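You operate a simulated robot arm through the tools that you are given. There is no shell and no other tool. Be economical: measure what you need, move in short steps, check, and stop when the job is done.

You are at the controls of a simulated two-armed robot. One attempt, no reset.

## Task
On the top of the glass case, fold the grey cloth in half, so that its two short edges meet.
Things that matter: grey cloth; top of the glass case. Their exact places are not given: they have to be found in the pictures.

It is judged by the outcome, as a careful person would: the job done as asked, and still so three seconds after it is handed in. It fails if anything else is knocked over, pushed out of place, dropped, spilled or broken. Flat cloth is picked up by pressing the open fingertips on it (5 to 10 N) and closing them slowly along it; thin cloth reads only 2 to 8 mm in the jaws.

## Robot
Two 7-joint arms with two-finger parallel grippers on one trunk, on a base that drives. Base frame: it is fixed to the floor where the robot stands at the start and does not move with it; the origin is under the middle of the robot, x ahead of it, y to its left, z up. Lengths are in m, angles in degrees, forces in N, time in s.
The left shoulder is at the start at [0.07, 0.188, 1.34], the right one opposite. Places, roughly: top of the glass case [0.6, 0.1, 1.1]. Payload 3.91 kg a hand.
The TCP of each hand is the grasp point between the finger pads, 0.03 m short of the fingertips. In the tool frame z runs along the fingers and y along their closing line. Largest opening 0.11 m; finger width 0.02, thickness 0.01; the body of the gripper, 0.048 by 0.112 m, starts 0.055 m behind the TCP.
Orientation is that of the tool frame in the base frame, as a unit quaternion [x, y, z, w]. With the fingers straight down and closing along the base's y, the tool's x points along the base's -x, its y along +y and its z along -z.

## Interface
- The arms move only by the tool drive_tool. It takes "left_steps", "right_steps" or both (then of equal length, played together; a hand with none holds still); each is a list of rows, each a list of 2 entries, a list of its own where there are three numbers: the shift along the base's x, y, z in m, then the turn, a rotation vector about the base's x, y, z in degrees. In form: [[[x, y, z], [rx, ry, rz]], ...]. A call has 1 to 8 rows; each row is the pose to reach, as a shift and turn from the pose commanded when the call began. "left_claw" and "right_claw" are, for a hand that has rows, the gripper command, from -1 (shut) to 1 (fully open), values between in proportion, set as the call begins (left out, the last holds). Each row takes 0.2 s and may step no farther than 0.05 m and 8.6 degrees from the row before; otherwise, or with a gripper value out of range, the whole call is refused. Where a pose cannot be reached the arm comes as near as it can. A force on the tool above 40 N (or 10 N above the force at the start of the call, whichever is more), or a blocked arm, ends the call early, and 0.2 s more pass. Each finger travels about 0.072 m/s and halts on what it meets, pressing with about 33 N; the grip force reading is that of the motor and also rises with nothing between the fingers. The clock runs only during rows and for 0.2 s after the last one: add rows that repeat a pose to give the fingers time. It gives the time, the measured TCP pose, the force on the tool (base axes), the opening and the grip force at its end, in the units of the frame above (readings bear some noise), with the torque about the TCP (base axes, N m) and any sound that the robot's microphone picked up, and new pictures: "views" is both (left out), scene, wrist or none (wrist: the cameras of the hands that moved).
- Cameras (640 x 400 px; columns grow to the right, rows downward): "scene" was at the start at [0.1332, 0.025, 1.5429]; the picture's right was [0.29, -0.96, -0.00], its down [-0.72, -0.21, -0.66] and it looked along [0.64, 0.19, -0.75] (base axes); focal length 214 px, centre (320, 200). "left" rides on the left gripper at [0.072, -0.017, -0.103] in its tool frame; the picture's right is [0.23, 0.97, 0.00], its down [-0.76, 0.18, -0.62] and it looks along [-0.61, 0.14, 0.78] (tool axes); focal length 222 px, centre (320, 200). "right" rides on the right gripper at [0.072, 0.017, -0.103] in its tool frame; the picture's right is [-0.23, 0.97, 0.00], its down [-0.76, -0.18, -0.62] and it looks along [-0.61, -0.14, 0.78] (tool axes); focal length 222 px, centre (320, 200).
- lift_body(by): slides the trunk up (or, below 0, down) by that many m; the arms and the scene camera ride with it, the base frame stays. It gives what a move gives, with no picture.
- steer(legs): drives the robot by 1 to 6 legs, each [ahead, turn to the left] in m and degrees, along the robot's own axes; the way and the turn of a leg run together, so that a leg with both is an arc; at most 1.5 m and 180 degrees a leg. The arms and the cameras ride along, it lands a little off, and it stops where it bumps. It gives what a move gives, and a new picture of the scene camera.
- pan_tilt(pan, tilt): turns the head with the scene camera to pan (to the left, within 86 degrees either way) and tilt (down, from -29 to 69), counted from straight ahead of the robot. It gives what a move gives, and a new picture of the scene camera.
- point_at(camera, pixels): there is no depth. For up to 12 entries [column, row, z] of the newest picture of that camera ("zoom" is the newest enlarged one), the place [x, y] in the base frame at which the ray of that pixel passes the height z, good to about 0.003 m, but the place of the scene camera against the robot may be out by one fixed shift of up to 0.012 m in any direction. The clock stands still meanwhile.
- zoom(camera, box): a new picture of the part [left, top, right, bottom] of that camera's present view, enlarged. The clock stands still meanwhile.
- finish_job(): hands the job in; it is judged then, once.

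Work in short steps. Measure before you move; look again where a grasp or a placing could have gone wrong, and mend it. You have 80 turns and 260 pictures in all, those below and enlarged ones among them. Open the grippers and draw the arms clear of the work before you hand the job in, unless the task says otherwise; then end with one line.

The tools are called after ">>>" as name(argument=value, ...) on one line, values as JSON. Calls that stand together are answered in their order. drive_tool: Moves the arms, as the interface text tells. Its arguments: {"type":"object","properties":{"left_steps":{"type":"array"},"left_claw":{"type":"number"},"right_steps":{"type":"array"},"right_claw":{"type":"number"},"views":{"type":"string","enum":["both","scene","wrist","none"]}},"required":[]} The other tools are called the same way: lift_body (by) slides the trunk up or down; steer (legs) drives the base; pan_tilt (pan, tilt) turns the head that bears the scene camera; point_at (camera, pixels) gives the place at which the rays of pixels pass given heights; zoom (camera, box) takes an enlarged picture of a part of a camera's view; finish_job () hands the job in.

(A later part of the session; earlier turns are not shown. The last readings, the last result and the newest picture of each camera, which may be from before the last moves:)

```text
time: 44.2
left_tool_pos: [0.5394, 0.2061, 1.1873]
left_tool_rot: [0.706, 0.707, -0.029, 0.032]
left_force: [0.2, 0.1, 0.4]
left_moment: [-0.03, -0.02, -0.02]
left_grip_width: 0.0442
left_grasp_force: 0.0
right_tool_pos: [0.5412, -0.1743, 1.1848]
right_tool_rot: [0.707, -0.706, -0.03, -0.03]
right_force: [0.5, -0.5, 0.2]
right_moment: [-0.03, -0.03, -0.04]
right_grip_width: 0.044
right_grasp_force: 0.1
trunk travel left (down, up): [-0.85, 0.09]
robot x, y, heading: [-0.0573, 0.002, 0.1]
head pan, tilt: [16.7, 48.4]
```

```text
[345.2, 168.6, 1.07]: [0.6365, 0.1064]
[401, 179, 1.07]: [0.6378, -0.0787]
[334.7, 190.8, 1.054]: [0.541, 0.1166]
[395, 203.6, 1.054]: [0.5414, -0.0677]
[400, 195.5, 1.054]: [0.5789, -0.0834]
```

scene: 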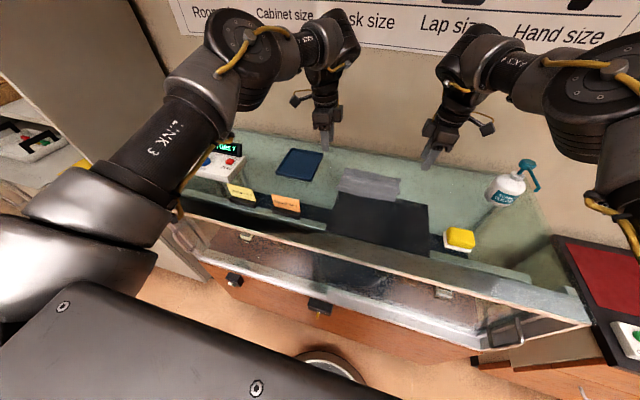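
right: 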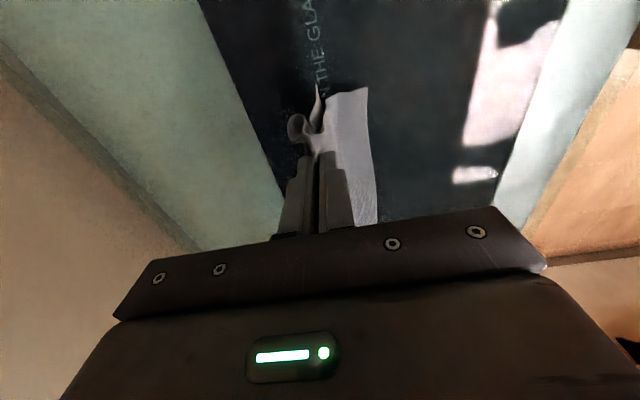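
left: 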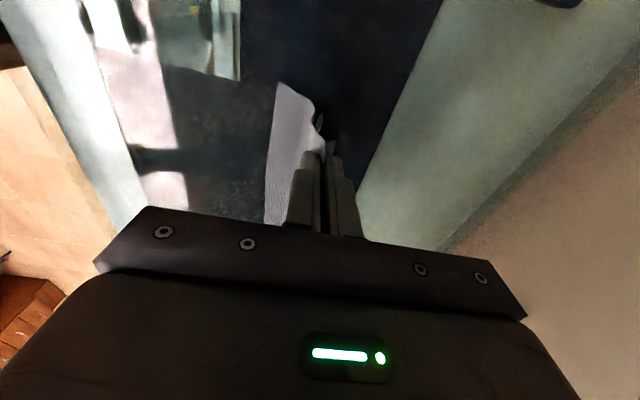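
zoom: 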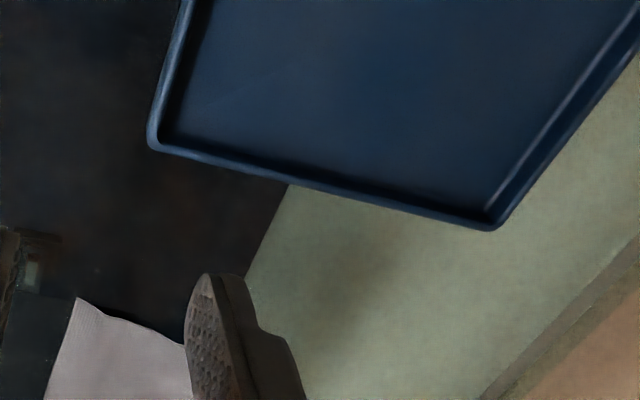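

The top half spans x 0.541–0.637 and the lower half's right edge is at 0.579. I'll move the hands so their cameras can see each side of the fold.

>>> drive_tool(left_steps=[[[-0.04, -0.01, 0], [0, 0, 0]], [[-0.07, -0.04, -0.02], [0, 0, 0]], [[-0.07, -0.04, -0.04], [0, 0, 0]]], right_steps=[[[-0.04, 0.01, 0], [0, 0, 0]], [[-0.07, 0.035, -0.02], [0, 0, 0]], [[-0.07, 0.035, -0.04], [0, 0, 0]]], left_claw=-1, right_claw=-1, views="none")

>>> zoom(camera="right", box=[140, 80, 380, 230])

>>> zoom(camera="left", box=[260, 80, 500, 230])

```text
time: 45.0
left_tool_pos: [0.478, 0.1672, 1.1428]
left_tool_rot: [0.706, 0.707, -0.033, 0.03]
left_force: [0.0, -0.9, 0.3]
left_moment: [-0.04, 0.04, 0.0]
left_grip_width: 0.0001
left_grasp_force: 33.1
right_tool_pos: [0.4784, -0.1414, 1.1413]
right_tool_rot: [0.707, -0.706, -0.033, -0.028]
right_force: [0.6, 0.0, 0.0]
right_moment: [-0.01, 0.03, -0.02]
right_grip_width: 0.0
right_grasp_force: 33.1
trunk travel left (down, up): [-0.85, 0.09]
robot x, y, heading: [-0.0591, -0.0002, 0.1]
head pan, tilt: [16.7, 48.4]
```

```text
2.67 times, centred on (260, 155) of right
```

zoom: 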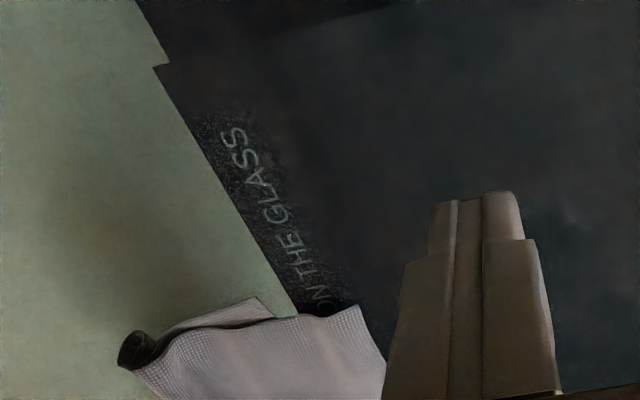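

```text
2.67 times, centred on (380, 155) of left
```

zoom: 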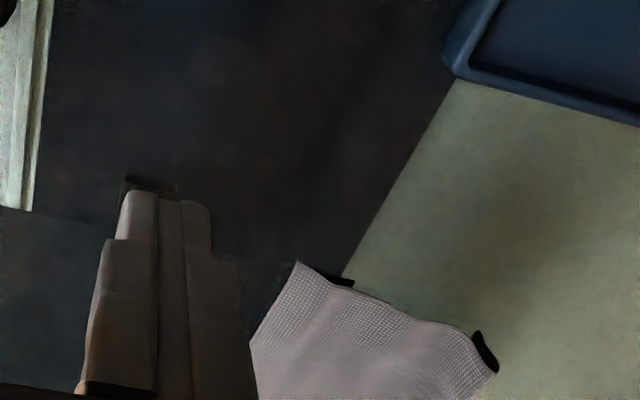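

Both sides are symmetric: the lower half is about 3.5 cm short, with the slack in a roll at the crease. I'll pinch only the top half near its front edge (x≈0.571) and shift it forward so the edges meet.

>>> drive_tool(left_steps=[[[0.03, -0.02, 0.01], [1, 0, 0]], [[0.07, -0.04, 0.01], [2.3, 0, 0]], [[0.093, -0.065, 0.0], [2.3, 0, 0]], [[0.093, -0.078, -0.025], [2.3, 0, 0]], [[0.093, -0.078, -0.051], [2.3, 0, 0]], [[0.093, -0.078, -0.051], [2.3, 0, 0]]], right_steps=[[[0.03, 0.02, 0.01], [-1, 0, 0]], [[0.07, 0.04, 0.01], [-2.3, 0, 0]], [[0.093, 0.07, 0.0], [-2.3, 0, 0]], [[0.093, 0.09, -0.025], [-2.3, 0, 0]], [[0.093, 0.09, -0.05], [-2.3, 0, 0]], [[0.093, 0.09, -0.05], [-2.3, 0, 0]]], left_claw=-0.48, right_claw=-0.48, views="none")

>>> zoom(camera="right", box=[200, 80, 440, 230])

>>> zoom(camera="left", box=[200, 80, 440, 230])

```text
time: 46.4
left_tool_pos: [0.5649, 0.0877, 1.0918]
left_tool_rot: [0.706, 0.708, -0.017, 0.016]
left_force: [0.0, 0.5, -0.8]
left_moment: [0.0, -0.02, -0.02]
left_grip_width: 0.0284
left_grasp_force: 0.1
right_tool_pos: [0.5676, -0.0509, 1.0946]
right_tool_rot: [-0.707, 0.707, 0.019, 0.015]
right_force: [-0.2, 0.5, 1.0]
right_moment: [0.02, 0.0, 0.0]
right_grip_width: 0.0285
right_grasp_force: 0.0
trunk travel left (down, up): [-0.85, 0.09]
robot x, y, heading: [-0.0563, -0.0024, 0.1]
head pan, tilt: [16.7, 48.4]
```

```text
2.67 times, centred on (320, 155) of right
```

zoom: 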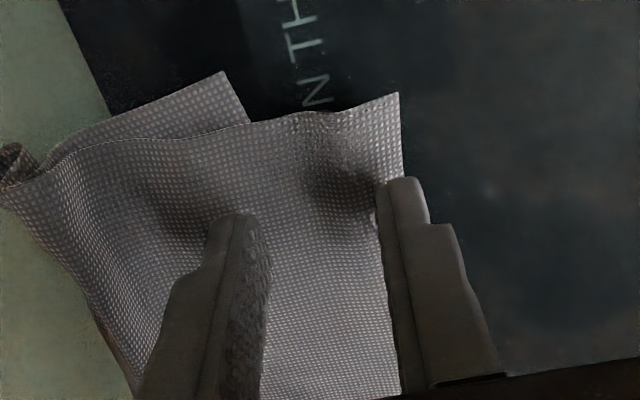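

```text
2.67 times, centred on (320, 155) of left
```

zoom: 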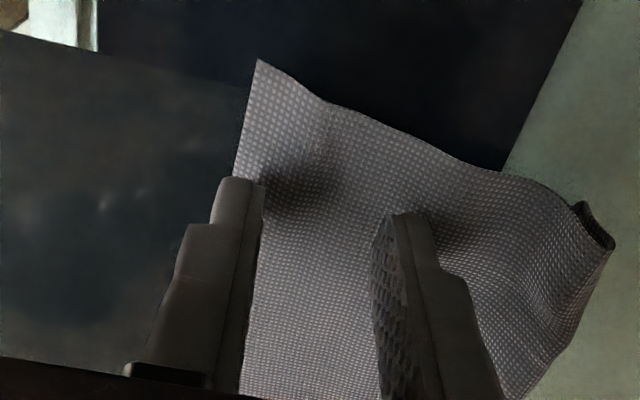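

The outer finger is right at the cloth edge; I'll shift 6 mm forward and lower into contact.

>>> drive_tool(left_steps=[[[0.006, 0, -0.002], [0, 0, 0]], [[0.006, 0, -0.006], [0, 0, 0]], [[0.006, 0, -0.0085], [0, 0, 0]]], right_steps=[[[0.006, 0, -0.002], [0, 0, 0]], [[0.006, 0, -0.006], [0, 0, 0]], [[0.006, 0, -0.0085], [0, 0, 0]]], views="none")

>>> zoom(camera="right", box=[200, 80, 440, 230])

>>> zoom(camera="left", box=[200, 80, 440, 230])

```text
time: 47.2
left_tool_pos: [0.5739, 0.0855, 1.0854]
left_tool_rot: [0.707, 0.707, -0.017, 0.016]
left_force: [0.8, -0.4, 0.5]
left_moment: [0.0, -0.02, 0.01]
left_grip_width: 0.0286
left_grasp_force: 0.0
right_tool_pos: [0.573, -0.0512, 1.0836]
right_tool_rot: [0.707, -0.706, -0.018, -0.016]
right_force: [-0.4, -1.0, -0.1]
right_moment: [0.02, 0.0, 0.02]
right_grip_width: 0.0287
right_grasp_force: 0.1
trunk travel left (down, up): [-0.85, 0.09]
robot x, y, heading: [-0.0594, 0.0002, 0.1]
head pan, tilt: [16.7, 48.4]
```

```text
2.67 times, centred on (320, 155) of right
```

zoom: 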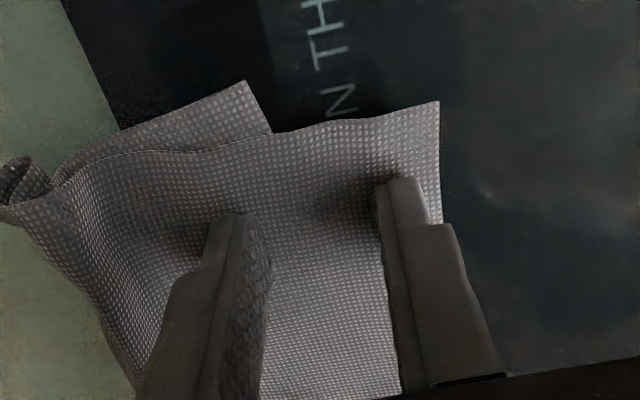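

```text
2.67 times, centred on (320, 155) of left
```

zoom: 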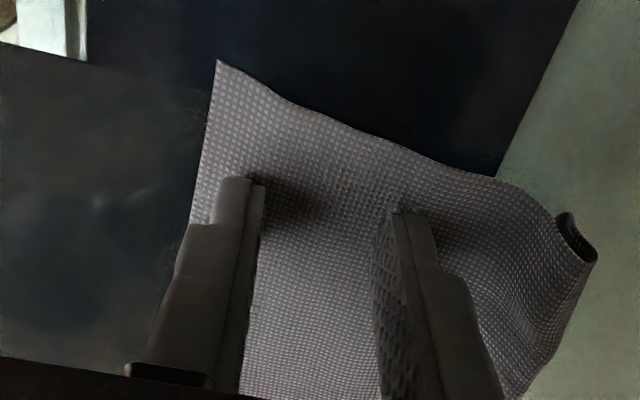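

Good placement: only the top half lies under the near finger. I'll press and begin closing.

>>> drive_tool(left_steps=[[[0, 0, -0.001], [0, 0, 0]], [[0, 0, -0.002], [0, 0, 0]]], right_steps=[[[0, 0, -0.001], [0, 0, 0]], [[0, 0, -0.002], [0, 0, 0]]], left_claw=-0.52, right_claw=-0.52, views="none")

```text
time: 47.8
left_tool_pos: [0.5731, 0.0868, 1.0838]
left_tool_rot: [0.706, 0.708, -0.017, 0.016]
left_force: [0.6, -0.6, 3.2]
left_moment: [0.03, -0.08, -0.01]
left_grip_width: 0.0264
left_grasp_force: 0.1
right_tool_pos: [0.573, -0.0513, 1.0835]
right_tool_rot: [0.707, -0.707, -0.018, -0.016]
right_force: [1.1, -1.4, 5.5]
right_moment: [-0.06, -0.09, -0.03]
right_grip_width: 0.0267
right_grasp_force: 0.1
trunk travel left (down, up): [-0.85, 0.09]
robot x, y, heading: [-0.0555, 0.0004, -0.0]
head pan, tilt: [16.7, 48.4]
```

Bearing is mostly on the far finger, so I'll pitch −0.6° to load the near one and close further.

>>> drive_tool(left_steps=[[[0, 0, -0.0008], [0, -0.6, 0]], [[0, 0, -0.0008], [0, -0.6, 0]]], right_steps=[[[0, 0, -0.0005], [0, -0.6, 0]], [[0, 0, -0.0005], [0, -0.6, 0]]], left_claw=-0.58, right_claw=-0.58, views="none")

>>> drive_tool(left_steps=[[[0, 0, 0], [0, 0, 0]], [[0, 0, 0], [0, 0, 0]]], right_steps=[[[0, 0, 0], [0, 0, 0]], [[0, 0, 0], [0, 0, 0]]], left_claw=-0.72, right_claw=-0.72, views="none")

>>> zoom(camera="right", box=[200, 80, 440, 230])

>>> zoom(camera="left", box=[200, 80, 440, 230])

```text
time: 48.4
left_tool_pos: [0.5719, 0.0865, 1.084]
left_tool_rot: [0.706, 0.707, -0.013, 0.02]
left_force: [-0.4, -0.1, 5.2]
left_moment: [0.07, -0.07, -0.01]
left_grip_width: 0.0228
left_grasp_force: 0.1
right_tool_pos: [0.5735, -0.0503, 1.0838]
right_tool_rot: [0.707, -0.706, -0.014, -0.018]
right_force: [-0.1, -1.3, 6.9]
right_moment: [-0.08, -0.04, -0.01]
right_grip_width: 0.023
right_grasp_force: 0.0
trunk travel left (down, up): [-0.85, 0.09]
robot x, y, heading: [-0.057, -0.0001, 0.2]
head pan, tilt: [16.7, 48.4]
```

```text
time: 49.0
left_tool_pos: [0.5716, 0.0866, 1.083]
left_tool_rot: [0.706, 0.708, -0.013, 0.02]
left_force: [-1.4, -1.0, 8.1]
left_moment: [0.06, -0.03, -0.03]
left_grip_width: 0.0153
left_grasp_force: 0.0
right_tool_pos: [0.5727, -0.0493, 1.0847]
right_tool_rot: [0.707, -0.707, -0.015, -0.019]
right_force: [0.9, 0.0, 6.3]
right_moment: [-0.03, -0.02, -0.02]
right_grip_width: 0.0152
right_grasp_force: 0.1
trunk travel left (down, up): [-0.85, 0.09]
robot x, y, heading: [-0.056, -0.0005, 0.1]
head pan, tilt: [16.7, 48.4]
```

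```text
2.67 times, centred on (320, 155) of right
```

zoom: 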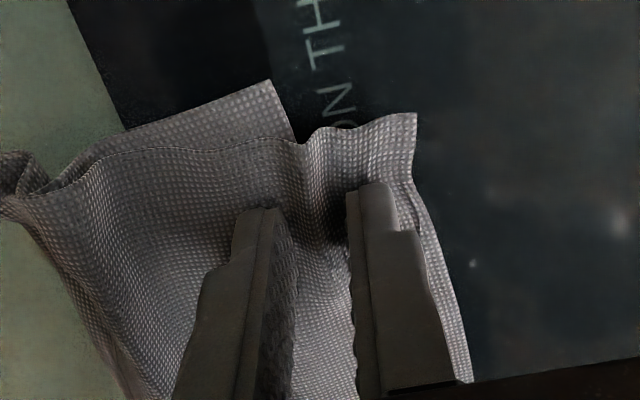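

```text
2.67 times, centred on (320, 155) of left
```

zoom: 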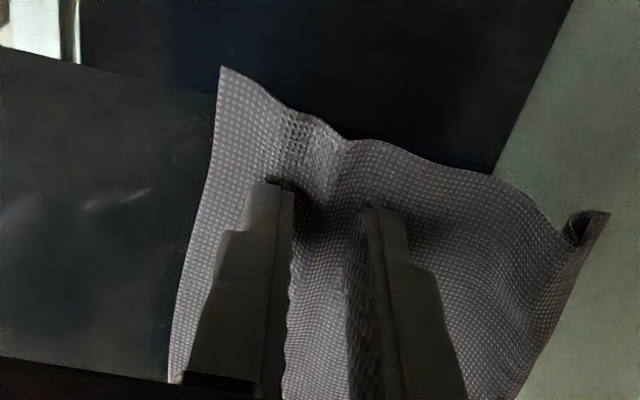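

Top-layer ridges are forming. I'll close fully.

>>> drive_tool(left_steps=[[[0, 0, 0], [0, 0, 0]], [[0, 0, 0], [0, 0, 0]]], right_steps=[[[0, 0, -0.0004], [0, 0, 0]], [[0, 0, -0.0004], [0, 0, 0]]], left_claw=-0.86, right_claw=-0.86, views="none")

>>> drive_tool(left_steps=[[[0, 0, 0], [0, 0, 0]], [[0, 0, 0], [0, 0, 0]], [[0, 0, 0], [0, 0, 0]]], right_steps=[[[0, 0, 0], [0, 0, 0]], [[0, 0, 0], [0, 0, 0]], [[0, 0, 0], [0, 0, 0]]], left_claw=-1, right_claw=-1, views="none")

>>> zoom(camera="right", box=[200, 80, 440, 230])

>>> zoom(camera="left", box=[200, 80, 440, 230])

```text
time: 49.6
left_tool_pos: [0.571, 0.0871, 1.0842]
left_tool_rot: [0.706, 0.708, -0.013, 0.02]
left_force: [-0.3, -0.1, 5.4]
left_moment: [0.06, -0.01, 0.01]
left_grip_width: 0.0074
left_grasp_force: 0.2
right_tool_pos: [0.571, -0.0495, 1.0832]
right_tool_rot: [0.707, -0.707, -0.014, -0.019]
right_force: [-0.9, 0.1, 9.7]
right_moment: [-0.05, 0.0, 0.02]
right_grip_width: 0.0075
right_grasp_force: 0.1
trunk travel left (down, up): [-0.85, 0.09]
robot x, y, heading: [-0.058, -0.0007, -0.1]
head pan, tilt: [16.7, 48.4]
```

```text
time: 50.4
left_tool_pos: [0.5707, 0.0874, 1.0837]
left_tool_rot: [0.706, 0.708, -0.013, 0.021]
left_force: [0.0, -1.2, 7.1]
left_moment: [-0.02, -0.03, -0.03]
left_grip_width: 0.0018
left_grasp_force: 32.8
right_tool_pos: [0.5721, -0.0493, 1.0837]
right_tool_rot: [0.707, -0.707, -0.014, -0.019]
right_force: [1.0, 0.5, 12.0]
right_moment: [-0.05, -0.04, -0.02]
right_grip_width: 0.0017
right_grasp_force: 33.0
trunk travel left (down, up): [-0.85, 0.09]
robot x, y, heading: [-0.0604, -0.0018, 0.1]
head pan, tilt: [16.7, 48.4]
```

```text
2.67 times, centred on (320, 155) of right
```

zoom: 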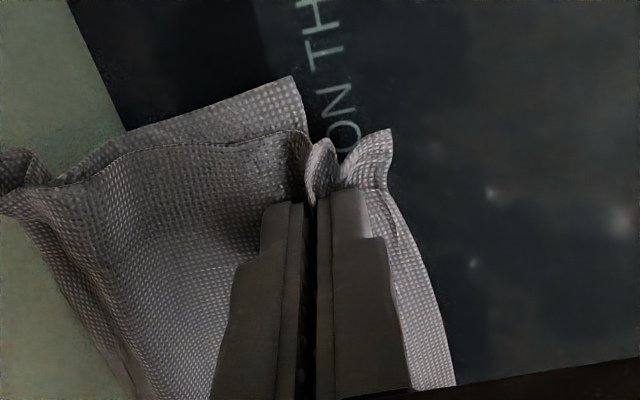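

```text
2.67 times, centred on (320, 155) of left
```

zoom: 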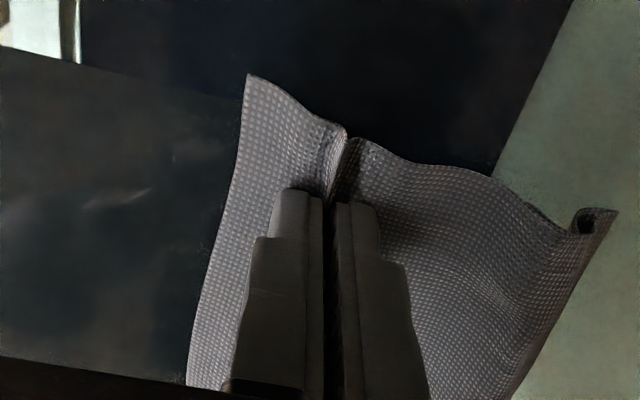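

Top half is gripped on both sides. I'll lift it up and forward to pull the roll at the crease straight.

>>> drive_tool(left_steps=[[[0, 0, 0.02], [-0.5, 0, 0]], [[0.015, 0, 0.045], [-1, 0, 0]], [[0.04, 0, 0.065], [-1.5, 0, 0]], [[0.07, 0, 0.075], [-2, 0, 0]], [[0.09, 0, 0.075], [-2, 0, 0]], [[0.09, 0, 0.075], [-2, 0, 0]]], right_steps=[[[0, 0, 0.02], [0.5, 0, 0]], [[0.015, 0, 0.045], [1, 0, 0]], [[0.04, 0, 0.065], [1.5, 0, 0]], [[0.07, 0, 0.075], [2, 0, 0]], [[0.09, 0, 0.075], [2, 0, 0]], [[0.09, 0, 0.075], [2, 0, 0]]], views="wrist")

>>> zoom(camera="scene", box=[300, 120, 440, 210])

>>> zoom(camera="right", box=[180, 40, 500, 240])

>>> zoom(camera="left", box=[140, 40, 460, 240])

```text
time: 51.8
left_tool_pos: [0.6416, 0.0842, 1.1579]
left_tool_rot: [0.706, 0.707, -0.026, 0.032]
left_force: [0.4, -0.4, 0.1]
left_moment: [0.01, -0.02, -0.02]
left_grip_width: 0.0013
left_grasp_force: 33.9
left hand out of reach, approached as far as the arm can: row 4, 5, 6
right_tool_pos: [0.6322, -0.0482, 1.1554]
right_tool_rot: [0.707, -0.706, -0.026, -0.029]
right_force: [-0.4, 0.4, -0.7]
right_moment: [0.03, -0.04, -0.02]
right_grip_width: 0.0017
right_grasp_force: 32.9
right hand out of reach, approached as far as the arm can: row 4, 5, 6
trunk travel left (down, up): [-0.85, 0.09]
robot x, y, heading: [-0.058, 0.0026, 0.2]
head pan, tilt: [16.7, 48.4]
```

right: 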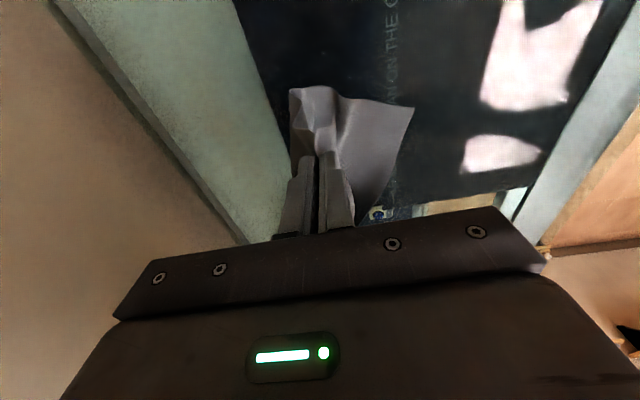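
left: 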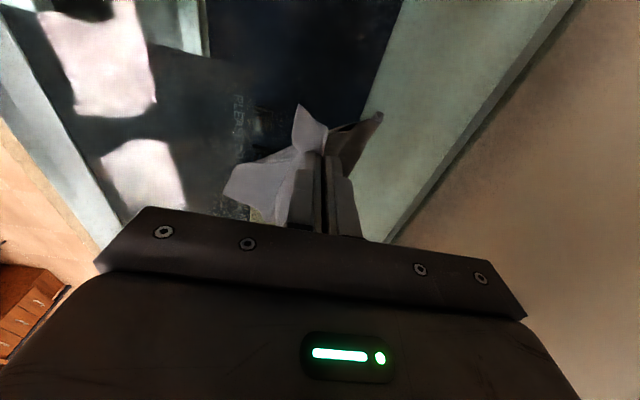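

```text
4.44 times, centred on (370, 165) of scene
```

zoom: 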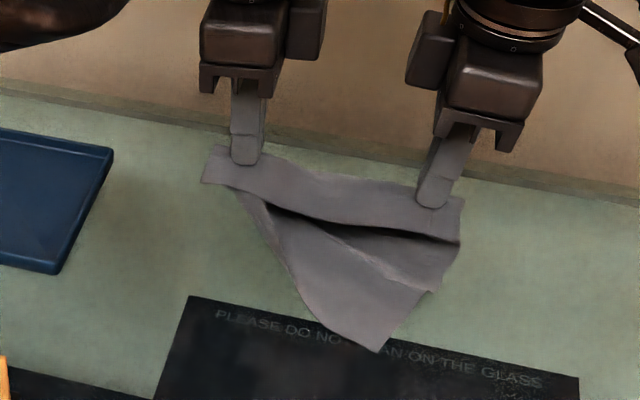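

```text
2.00 times, centred on (340, 140) of right
```

zoom: 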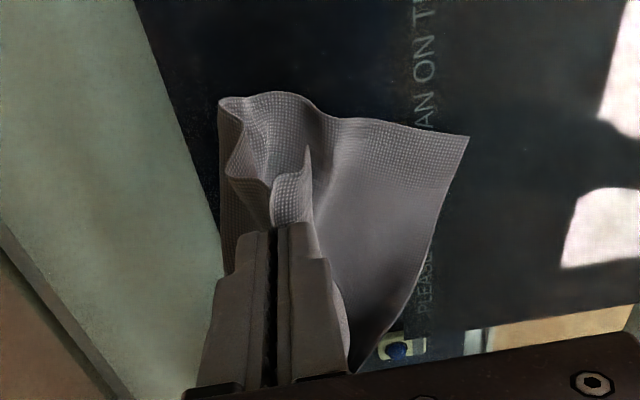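

```text
2.00 times, centred on (300, 140) of left
```

zoom: 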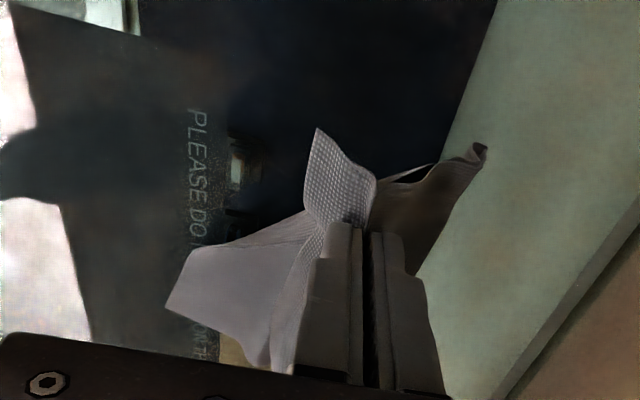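

The left hand caught the lower half's edge too, and the hands are at their reach limit. I'll bring the held edge back down toward the robot and look again.

>>> drive_tool(left_steps=[[[-0.03, 0, 0], [0, 0, 0]], [[-0.06, 0, -0.01], [0, 0, 0]], [[-0.075, 0, -0.03], [0, 0, 0]], [[-0.08, 0, -0.055], [0, 0, 0]]], right_steps=[[[-0.03, 0, 0], [0, 0, 0]], [[-0.06, 0, -0.01], [0, 0, 0]], [[-0.075, 0, -0.03], [0, 0, 0]], [[-0.08, 0, -0.055], [0, 0, 0]]], views="none")

>>> zoom(camera="scene", box=[300, 140, 440, 230])

>>> zoom(camera="right", box=[180, 40, 500, 240])

>>> zoom(camera="left", box=[140, 40, 460, 240])

```text
time: 52.8
left_tool_pos: [0.5621, 0.0833, 1.1001]
left_tool_rot: [0.706, 0.707, -0.026, 0.031]
left_force: [-1.1, 0.5, 0.1]
left_moment: [0.0, 0.05, 0.0]
left_grip_width: 0.0017
left_grasp_force: 33.2
right_tool_pos: [0.5525, -0.0484, 1.0978]
right_tool_rot: [0.707, -0.707, -0.026, -0.03]
right_force: [-0.1, 0.3, 0.3]
right_moment: [0.0, 0.02, 0.02]
right_grip_width: 0.0016
right_grasp_force: 32.5
trunk travel left (down, up): [-0.85, 0.09]
robot x, y, heading: [-0.0562, 0.0004, 0.2]
head pan, tilt: [16.7, 48.4]
```

```text
4.44 times, centred on (370, 185) of scene
```

zoom: 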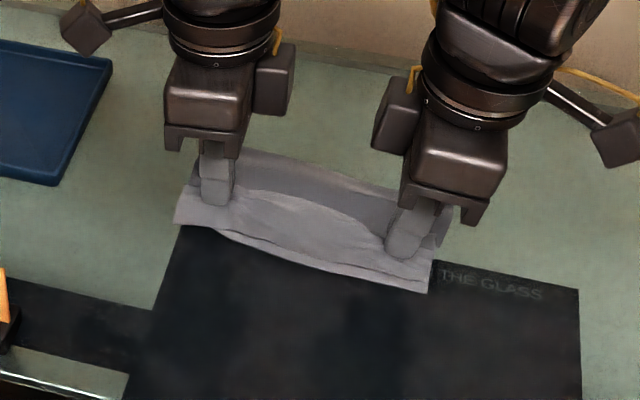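

```text
2.00 times, centred on (340, 140) of right
```

zoom: 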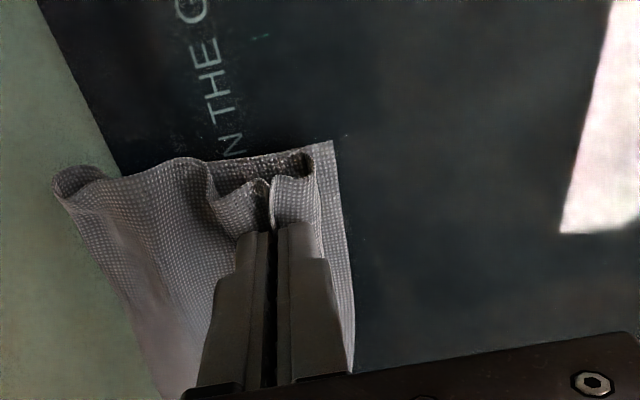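

```text
2.00 times, centred on (300, 140) of left
```

zoom: 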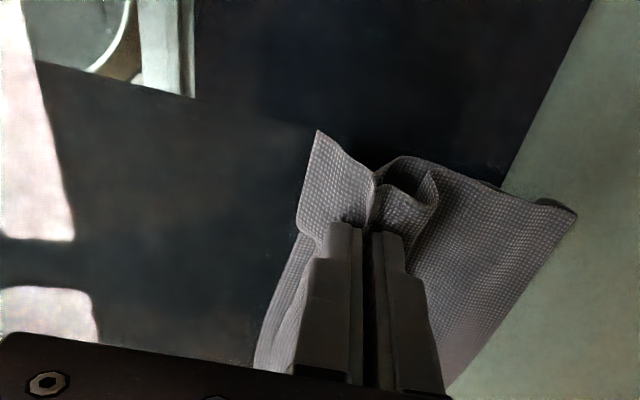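

Now the lower half lies extended at right, with its edge just past the held one. I'll lower another centimetre, release, and rise.

>>> drive_tool(left_steps=[[[0, 0, -0.006], [0, 0, 0]], [[0, 0, -0.01], [0, 0, 0]]], right_steps=[[[0, 0, -0.006], [0, 0, 0]], [[0, 0, -0.008], [0, 0, 0]]], views="none")

>>> drive_tool(left_steps=[[[0, 0, 0], [0, 0, 0]], [[0, 0, 0], [0, 0, 0]], [[0, 0, 0.02], [0, 0, 0]], [[0, 0, 0.05], [0, 0, 0]], [[-0.02, 0.03, 0.075], [0, 0, 0]], [[-0.04, 0.07, 0.085], [0, 0, 0]], [[-0.06, 0.11, 0.09], [0, 0, 0]]], right_steps=[[[0, 0, 0], [0, 0, 0]], [[0, 0, 0], [0, 0, 0]], [[0, 0, 0.02], [0, 0, 0]], [[0, 0, 0.05], [0, 0, 0]], [[-0.02, -0.03, 0.075], [0, 0, 0]], [[-0.04, -0.07, 0.085], [0, 0, 0]], [[-0.06, -0.11, 0.09], [0, 0, 0]]], left_claw=-0.4, right_claw=-0.4, views="none")

>>> zoom(camera="scene", box=[320, 160, 420, 222])

```text
time: 53.4
left_tool_pos: [0.5618, 0.0854, 1.0911]
left_tool_rot: [0.706, 0.707, -0.026, 0.031]
left_force: [0.0, 0.6, 0.2]
left_moment: [0.01, 0.02, 0.05]
left_grip_width: 0.0015
left_grasp_force: 33.4
right_tool_pos: [0.5535, -0.0487, 1.0895]
right_tool_rot: [0.708, -0.706, -0.027, -0.031]
right_force: [0.4, -0.4, 0.4]
right_moment: [0.01, 0.01, 0.03]
right_grip_width: 0.0016
right_grasp_force: 33.2
trunk travel left (down, up): [-0.85, 0.09]
robot x, y, heading: [-0.0561, -0.003, 0.1]
head pan, tilt: [16.7, 48.4]
```

```text
time: 55.0
left_tool_pos: [0.4988, 0.1981, 1.1833]
left_tool_rot: [0.706, 0.707, -0.025, 0.033]
left_force: [-0.1, 0.1, -0.6]
left_moment: [0.01, -0.01, 0.02]
left_grip_width: 0.0328
left_grasp_force: 0.2
right_tool_pos: [0.4886, -0.1621, 1.1829]
right_tool_rot: [0.707, -0.706, -0.027, -0.032]
right_force: [-0.4, 0.1, -0.9]
right_moment: [0.0, -0.04, 0.01]
right_grip_width: 0.0333
right_grasp_force: 0.1
trunk travel left (down, up): [-0.85, 0.09]
robot x, y, heading: [-0.059, -0.0019, -0.0]
head pan, tilt: [16.7, 48.4]
```

```text
6.40 times, centred on (370, 191) of scene
```

zoom: 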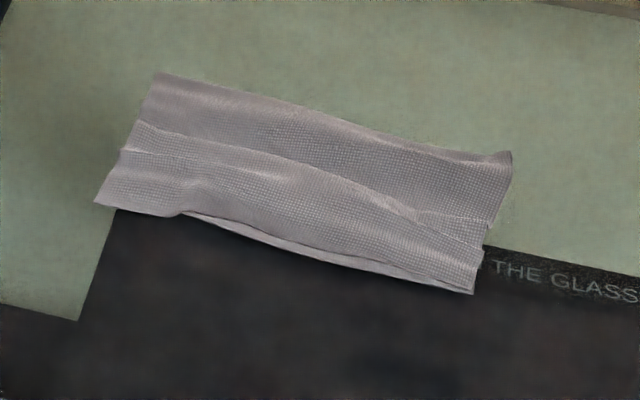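

Much better: the front edges nearly coincide, with a pleat left across the middle of the top layer. I'll measure it, then smooth it by pressing narrow jaws on the pleat and opening them.

>>> point_at(camera="scene", pixels=[[344.2, 171, 1.062], [400, 183.5, 1.062], [334.8, 191.5, 1.056], [393.9, 205.5, 1.056], [341, 179, 1.065], [339, 183, 1.06], [396.5, 198, 1.06], [360, 196, 1.056]])

>>> drive_tool(left_steps=[[[-0.02, -0.02, -0.02], [0, 0, 0]], [[-0.03, -0.04, -0.04], [0, 0, 0]]], right_steps=[[[-0.02, 0.01, -0.02], [0, 0, 0]], [[-0.02, 0.02, -0.04], [0, 0, 0]]], left_claw=-1, right_claw=-1, views="none")

>>> zoom(camera="right", box=[140, 60, 380, 210])

>>> zoom(camera="left", box=[260, 60, 500, 210])

```text
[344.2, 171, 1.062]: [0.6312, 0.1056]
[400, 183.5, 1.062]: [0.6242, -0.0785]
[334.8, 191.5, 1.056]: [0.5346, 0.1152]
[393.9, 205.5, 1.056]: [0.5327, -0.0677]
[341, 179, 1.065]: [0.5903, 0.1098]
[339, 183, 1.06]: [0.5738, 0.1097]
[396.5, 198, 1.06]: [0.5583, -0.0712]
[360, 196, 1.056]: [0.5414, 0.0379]
```

```text
time: 55.6
left_tool_pos: [0.4716, 0.1552, 1.1427]
left_tool_rot: [0.706, 0.707, -0.025, 0.031]
left_force: [0.1, -0.9, 0.0]
left_moment: [-0.01, 0.02, 0.02]
left_grip_width: 0.0
left_grasp_force: 32.8
right_tool_pos: [0.4718, -0.1413, 1.1418]
right_tool_rot: [0.707, -0.706, -0.027, -0.032]
right_force: [-0.1, 0.2, -0.2]
right_moment: [0.0, -0.02, 0.01]
right_grip_width: 0.0
right_grasp_force: 32.7
trunk travel left (down, up): [-0.85, 0.09]
robot x, y, heading: [-0.0579, -0.0033, -0.1]
head pan, tilt: [16.7, 48.4]
```

```text
2.67 times, centred on (260, 135) of right
```

zoom: 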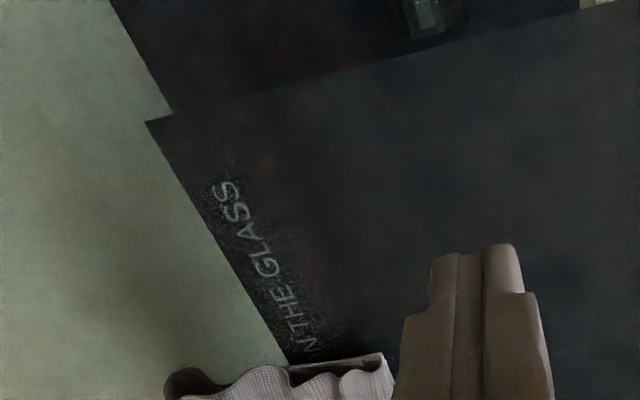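

```text
2.67 times, centred on (380, 135) of left
```

zoom: 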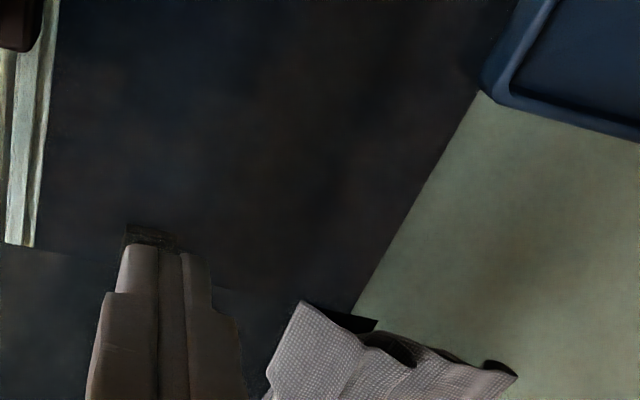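

Right side is aligned; at left the top edge overshoots the lower edge by about 2.5 cm, and there is a raised bump in the top layer there. I'll locate these.

>>> point_at(camera="left", pixels=[[406, 189, 1.063], [401.7, 180, 1.054], [373, 173, 1.056], [395, 185, 1.065], [417, 196, 1.06], [451, 199, 1.062]])

>>> point_at(camera="right", pixels=[[283, 192, 1.054], [210, 200, 1.06]])

```text
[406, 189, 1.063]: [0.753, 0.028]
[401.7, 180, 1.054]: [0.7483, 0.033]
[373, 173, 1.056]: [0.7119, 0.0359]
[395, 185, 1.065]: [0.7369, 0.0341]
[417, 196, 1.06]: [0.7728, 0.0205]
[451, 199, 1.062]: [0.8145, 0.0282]
```

```text
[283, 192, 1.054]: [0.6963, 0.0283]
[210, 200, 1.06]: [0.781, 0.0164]
```

Those used an older full picture; I'll use the newest (left) zoom directly.

>>> point_at(camera="zoom", pixels=[[395, 350, 1.063], [378, 320, 1.054], [300, 302, 1.056], [360, 335, 1.065], [417, 362, 1.06], [515, 372, 1.062]])

```text
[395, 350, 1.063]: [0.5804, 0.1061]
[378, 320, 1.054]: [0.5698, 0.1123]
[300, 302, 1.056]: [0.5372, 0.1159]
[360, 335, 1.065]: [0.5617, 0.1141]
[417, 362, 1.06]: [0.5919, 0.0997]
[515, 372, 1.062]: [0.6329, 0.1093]
```

At left: top corner at 0.537, lower corner at 0.570, bump centred on x≈0.578. I'll straddle the bump with the left jaws just above the lower layer and close on it.

>>> drive_tool(left_steps=[[[0.03, -0.02, 0.01], [0.7, 0, 0]], [[0.07, -0.04, 0.01], [1.4, 0, 0]], [[0.106, -0.06, 0.0], [2, 0, 0]], [[0.106, -0.068, -0.025], [2, 0, 0]], [[0.106, -0.068, -0.045], [2, 0, 0]], [[0.106, -0.068, -0.053], [2, 0, 0]]], left_claw=-0.27, views="none")

>>> drive_tool(left_steps=[[[0, 0, 0], [0, 0, 0]], [[0, 0, 0], [0, 0, 0]]], left_claw=-0.6, views="none")

>>> zoom(camera="left", box=[200, 80, 440, 230])

```text
time: 57.0
left_tool_pos: [0.5773, 0.0871, 1.0879]
left_tool_rot: [0.706, 0.708, -0.014, 0.02]
left_force: [0.7, -0.5, -1.5]
left_moment: [0.0, 0.03, 0.0]
left_grip_width: 0.0401
left_grasp_force: 0.1
right_tool_pos: [0.4711, -0.1414, 1.1425]
right_tool_rot: [0.707, -0.706, -0.027, -0.031]
right_force: [0.7, 1.6, -1.0]
right_moment: [0.01, 0.02, 0.03]
right_grip_width: 0.0003
right_grasp_force: 32.6
trunk travel left (down, up): [-0.85, 0.09]
robot x, y, heading: [-0.0549, 0.0003, -0.0]
head pan, tilt: [16.7, 48.4]
```

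```text
time: 57.6
left_tool_pos: [0.5768, 0.0871, 1.0876]
left_tool_rot: [0.706, 0.708, -0.014, 0.02]
left_force: [0.6, 0.4, 0.2]
left_moment: [0.01, -0.01, 0.02]
left_grip_width: 0.0219
left_grasp_force: 0.1
right_tool_pos: [0.4705, -0.141, 1.1426]
right_tool_rot: [0.707, -0.706, -0.028, -0.031]
right_force: [0.1, 0.5, -0.5]
right_moment: [-0.02, -0.01, -0.01]
right_grip_width: 0.0
right_grasp_force: 33.4
trunk travel left (down, up): [-0.85, 0.09]
robot x, y, heading: [-0.0583, -0.0013, -0.0]
head pan, tilt: [16.7, 48.4]
```

```text
2.67 times, centred on (320, 155) of left
```

zoom: 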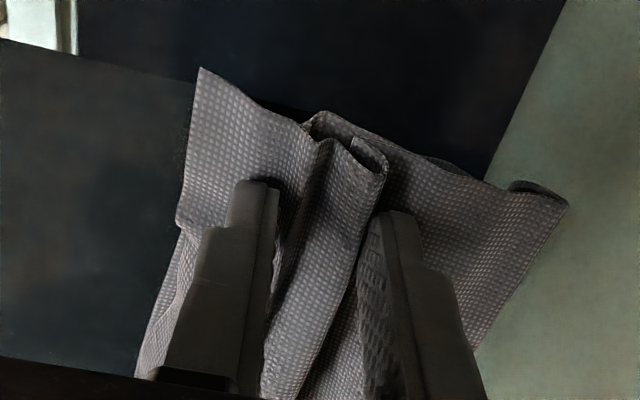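

The lower half's left edge is curled up inside this bump, which explains the shortfall. I'll raise 8 mm so that only the outer (top) layer's crest is pinched, then lift it to free the lower edge.

>>> drive_tool(left_steps=[[[0.003, 0, 0.006], [0, 0, 0]], [[0.003, 0, 0.009], [0, 0, 0]], [[0.003, 0, 0.009], [0, 0, 0]]], left_claw=-0.8, views="none")

>>> zoom(camera="left", box=[200, 80, 440, 230])

```text
time: 58.4
left_tool_pos: [0.5804, 0.0874, 1.0975]
left_tool_rot: [0.706, 0.708, -0.012, 0.02]
left_force: [-0.4, -0.3, -0.4]
left_moment: [0.01, -0.01, 0.02]
left_grip_width: 0.0109
left_grasp_force: 0.1
right_tool_pos: [0.4708, -0.1399, 1.1426]
right_tool_rot: [0.707, -0.706, -0.028, -0.031]
right_force: [0.8, 0.7, 0.0]
right_moment: [0.01, 0.0, 0.02]
right_grip_width: 0.0
right_grasp_force: 32.9
trunk travel left (down, up): [-0.85, 0.09]
robot x, y, heading: [-0.0587, -0.0025, 0.1]
head pan, tilt: [16.7, 48.4]
```

```text
2.67 times, centred on (320, 155) of left
```

zoom: 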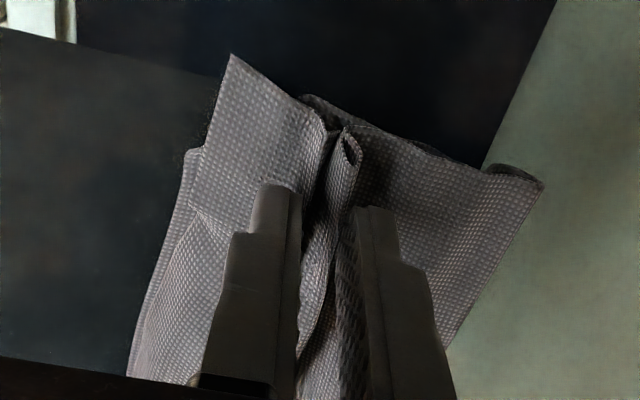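

Now only the top layer's loop is between the jaws. I'll close, lift and shift it forward.

>>> drive_tool(left_steps=[[[0, 0, 0], [0, 0, 0]], [[0, 0, 0], [0, 0, 0]], [[0, 0, 0.012], [0, 0, 0]], [[0.005, 0, 0.03], [0, 0, 0]], [[0.015, 0, 0.04], [0, 0, 0]], [[0.025, 0, 0.04], [0, 0, 0]]], left_claw=-1, views="none")

>>> zoom(camera="left", box=[140, 40, 460, 240])

>>> zoom(camera="scene", box=[320, 155, 420, 217])

```text
time: 59.8
left_tool_pos: [0.6076, 0.0856, 1.1388]
left_tool_rot: [0.706, 0.707, -0.013, 0.02]
left_force: [0.3, -0.7, 0.0]
left_moment: [-0.04, 0.04, 0.04]
left_grip_width: 0.0019
left_grasp_force: 32.6
right_tool_pos: [0.4717, -0.1421, 1.1427]
right_tool_rot: [0.708, -0.705, -0.028, -0.031]
right_force: [0.6, -0.7, 0.8]
right_moment: [0.0, -0.01, 0.0]
right_grip_width: 0.0
right_grasp_force: 33.1
trunk travel left (down, up): [-0.85, 0.09]
robot x, y, heading: [-0.0622, -0.0014, -0.1]
head pan, tilt: [16.7, 48.4]
```

```text
2.00 times, centred on (300, 140) of left
```

zoom: 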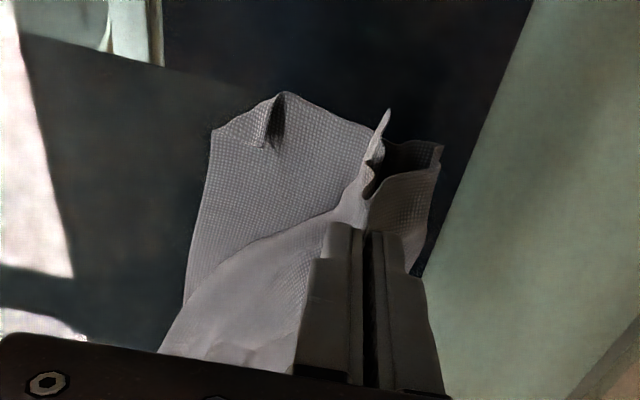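

```text
6.40 times, centred on (370, 186) of scene
```

zoom: 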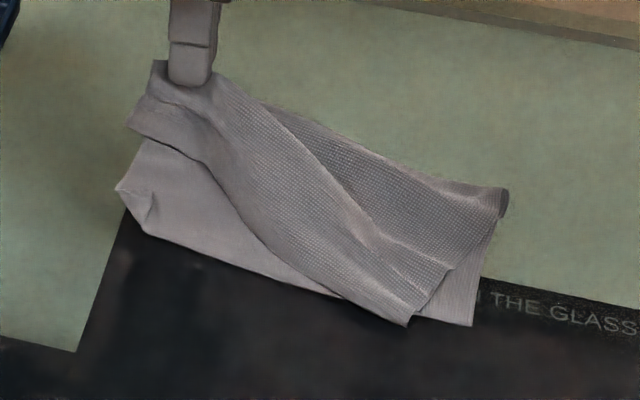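

The lower half now lies exposed and extended, its front edge at x≈0.54 (only a small dog-ear at one corner). I'll lay the top back to where its edge was (tip x≈0.580), release, back away and look.

>>> drive_tool(left_steps=[[[-0.01, 0, -0.006], [0, 0, 0]], [[-0.02, 0, -0.018], [0, 0, 0]], [[-0.027, 0, -0.03], [0, 0, 0]], [[-0.027, 0, -0.038], [0, 0, 0]]], views="none")

>>> drive_tool(left_steps=[[[0, 0, 0], [0, 0, 0]], [[0, 0, 0], [0, 0, 0]], [[0, 0, 0.02], [0, 0, 0]], [[0, 0, 0.05], [0, 0, 0]], [[-0.03, 0.03, 0.07], [0, 0, 0]], [[-0.06, 0.06, 0.075], [0, 0, 0]]], left_claw=-0.4, views="none")

>>> zoom(camera="scene", box=[320, 160, 420, 222])

>>> zoom(camera="left", box=[220, 60, 460, 210])

```text
time: 60.8
left_tool_pos: [0.5781, 0.0886, 1.1008]
left_tool_rot: [0.706, 0.708, -0.013, 0.019]
left_force: [0.3, -0.3, 1.0]
left_moment: [-0.01, -0.02, 0.02]
left_grip_width: 0.0014
left_grasp_force: 33.0
right_tool_pos: [0.4722, -0.1399, 1.1415]
right_tool_rot: [0.707, -0.706, -0.027, -0.031]
right_force: [0.4, -0.4, -0.2]
right_moment: [-0.01, 0.0, -0.03]
right_grip_width: 0.0
right_grasp_force: 33.0
trunk travel left (down, up): [-0.85, 0.09]
robot x, y, heading: [-0.0606, 0.0008, -0.0]
head pan, tilt: [16.7, 48.4]
```

```text
time: 62.2
left_tool_pos: [0.5163, 0.1496, 1.1756]
left_tool_rot: [0.707, 0.707, -0.014, 0.021]
left_force: [0.3, 0.6, -0.3]
left_moment: [0.02, -0.01, -0.01]
left_grip_width: 0.0329
left_grasp_force: 0.0
right_tool_pos: [0.4698, -0.1368, 1.1429]
right_tool_rot: [0.707, -0.706, -0.025, -0.03]
right_force: [0.2, 0.7, 0.6]
right_moment: [-0.02, 0.02, -0.02]
right_grip_width: 0.0
right_grasp_force: 33.0
trunk travel left (down, up): [-0.85, 0.09]
robot x, y, heading: [-0.059, -0.0023, 0.1]
head pan, tilt: [16.7, 48.4]
```

```text
6.40 times, centred on (370, 191) of scene
```

zoom: 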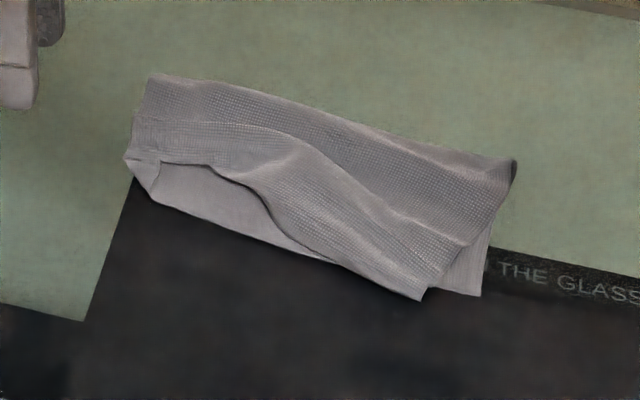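

```text
2.67 times, centred on (340, 135) of left
```

zoom: 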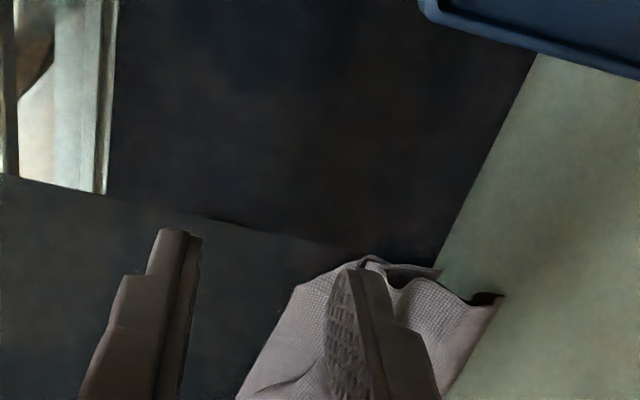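

The top's left edge ended about 2.5 cm short (x≈0.567), with a pleat at x≈0.59. I'll pinch that pleat in the top layer with the left hand, staying above the lower layer.

>>> drive_tool(left_steps=[[[0.03, -0.02, 0], [0, 0, 0]], [[0.069, -0.04, -0.01], [0, 0, 0]], [[0.069, -0.062, -0.035], [0, 0, 0]], [[0.069, -0.062, -0.065], [0, 0, 0]], [[0.069, -0.062, -0.084], [0, 0, 0]], [[0.069, -0.062, -0.084], [0, 0, 0]]], left_claw=-0.25, views="none")

>>> drive_tool(left_steps=[[[0, 0, 0], [0, 0, 0]], [[0, 0, 0], [0, 0, 0]]], left_claw=-0.65, views="none")

>>> drive_tool(left_steps=[[[0, 0, 0], [0, 0, 0]], [[0, 0, 0], [0, 0, 0]], [[0, 0, 0], [0, 0, 0]]], left_claw=-1, views="none")

>>> zoom(camera="left", box=[140, 40, 460, 240])

```text
time: 63.6
left_tool_pos: [0.5865, 0.0849, 1.0883]
left_tool_rot: [0.706, 0.708, -0.014, 0.02]
left_force: [-0.2, 0.2, -0.2]
left_moment: [-0.02, -0.01, 0.0]
left_grip_width: 0.0412
left_grasp_force: 0.1
right_tool_pos: [0.4708, -0.1413, 1.1434]
right_tool_rot: [0.707, -0.706, -0.027, -0.031]
right_force: [0.3, 0.4, 0.3]
right_moment: [0.0, -0.02, 0.02]
right_grip_width: 0.0001
right_grasp_force: 32.9
trunk travel left (down, up): [-0.85, 0.09]
robot x, y, heading: [-0.0639, -0.0015, 0.4]
head pan, tilt: [16.7, 48.4]
```

```text
time: 64.2
left_tool_pos: [0.5851, 0.0845, 1.091]
left_tool_rot: [0.706, 0.708, -0.014, 0.02]
left_force: [0.4, -0.6, 0.4]
left_moment: [-0.01, -0.02, 0.01]
left_grip_width: 0.0193
left_grasp_force: 0.1
right_tool_pos: [0.4712, -0.1408, 1.1427]
right_tool_rot: [0.708, -0.706, -0.027, -0.031]
right_force: [-0.1, -0.6, -0.4]
right_moment: [0.0, -0.03, -0.02]
right_grip_width: 0.0
right_grasp_force: 32.9
trunk travel left (down, up): [-0.85, 0.09]
robot x, y, heading: [-0.0556, -0.0016, 0.3]
head pan, tilt: [16.7, 48.4]
```

```text
time: 65.0
left_tool_pos: [0.5855, 0.0849, 1.0894]
left_tool_rot: [0.707, 0.707, -0.013, 0.02]
left_force: [1.0, -0.1, 1.2]
left_moment: [-0.03, -0.04, 0.01]
left_grip_width: 0.0022
left_grasp_force: 33.0
right_tool_pos: [0.4712, -0.1404, 1.1431]
right_tool_rot: [0.707, -0.706, -0.027, -0.03]
right_force: [0.5, -0.8, -0.2]
right_moment: [-0.01, -0.03, 0.0]
right_grip_width: 0.0
right_grasp_force: 32.9
trunk travel left (down, up): [-0.85, 0.09]
robot x, y, heading: [-0.0578, -0.0041, 0.5]
head pan, tilt: [16.7, 48.4]
```

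```text
2.00 times, centred on (300, 140) of left
```

zoom: 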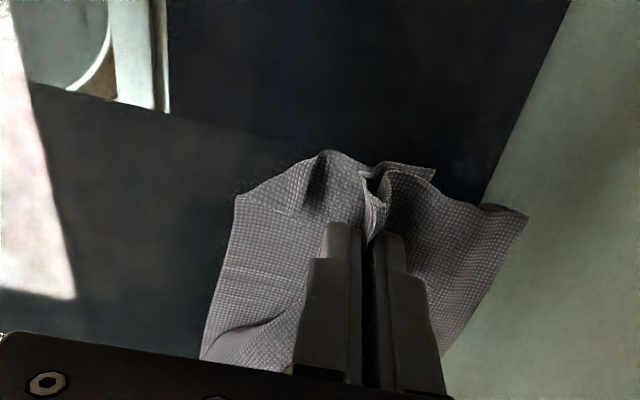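

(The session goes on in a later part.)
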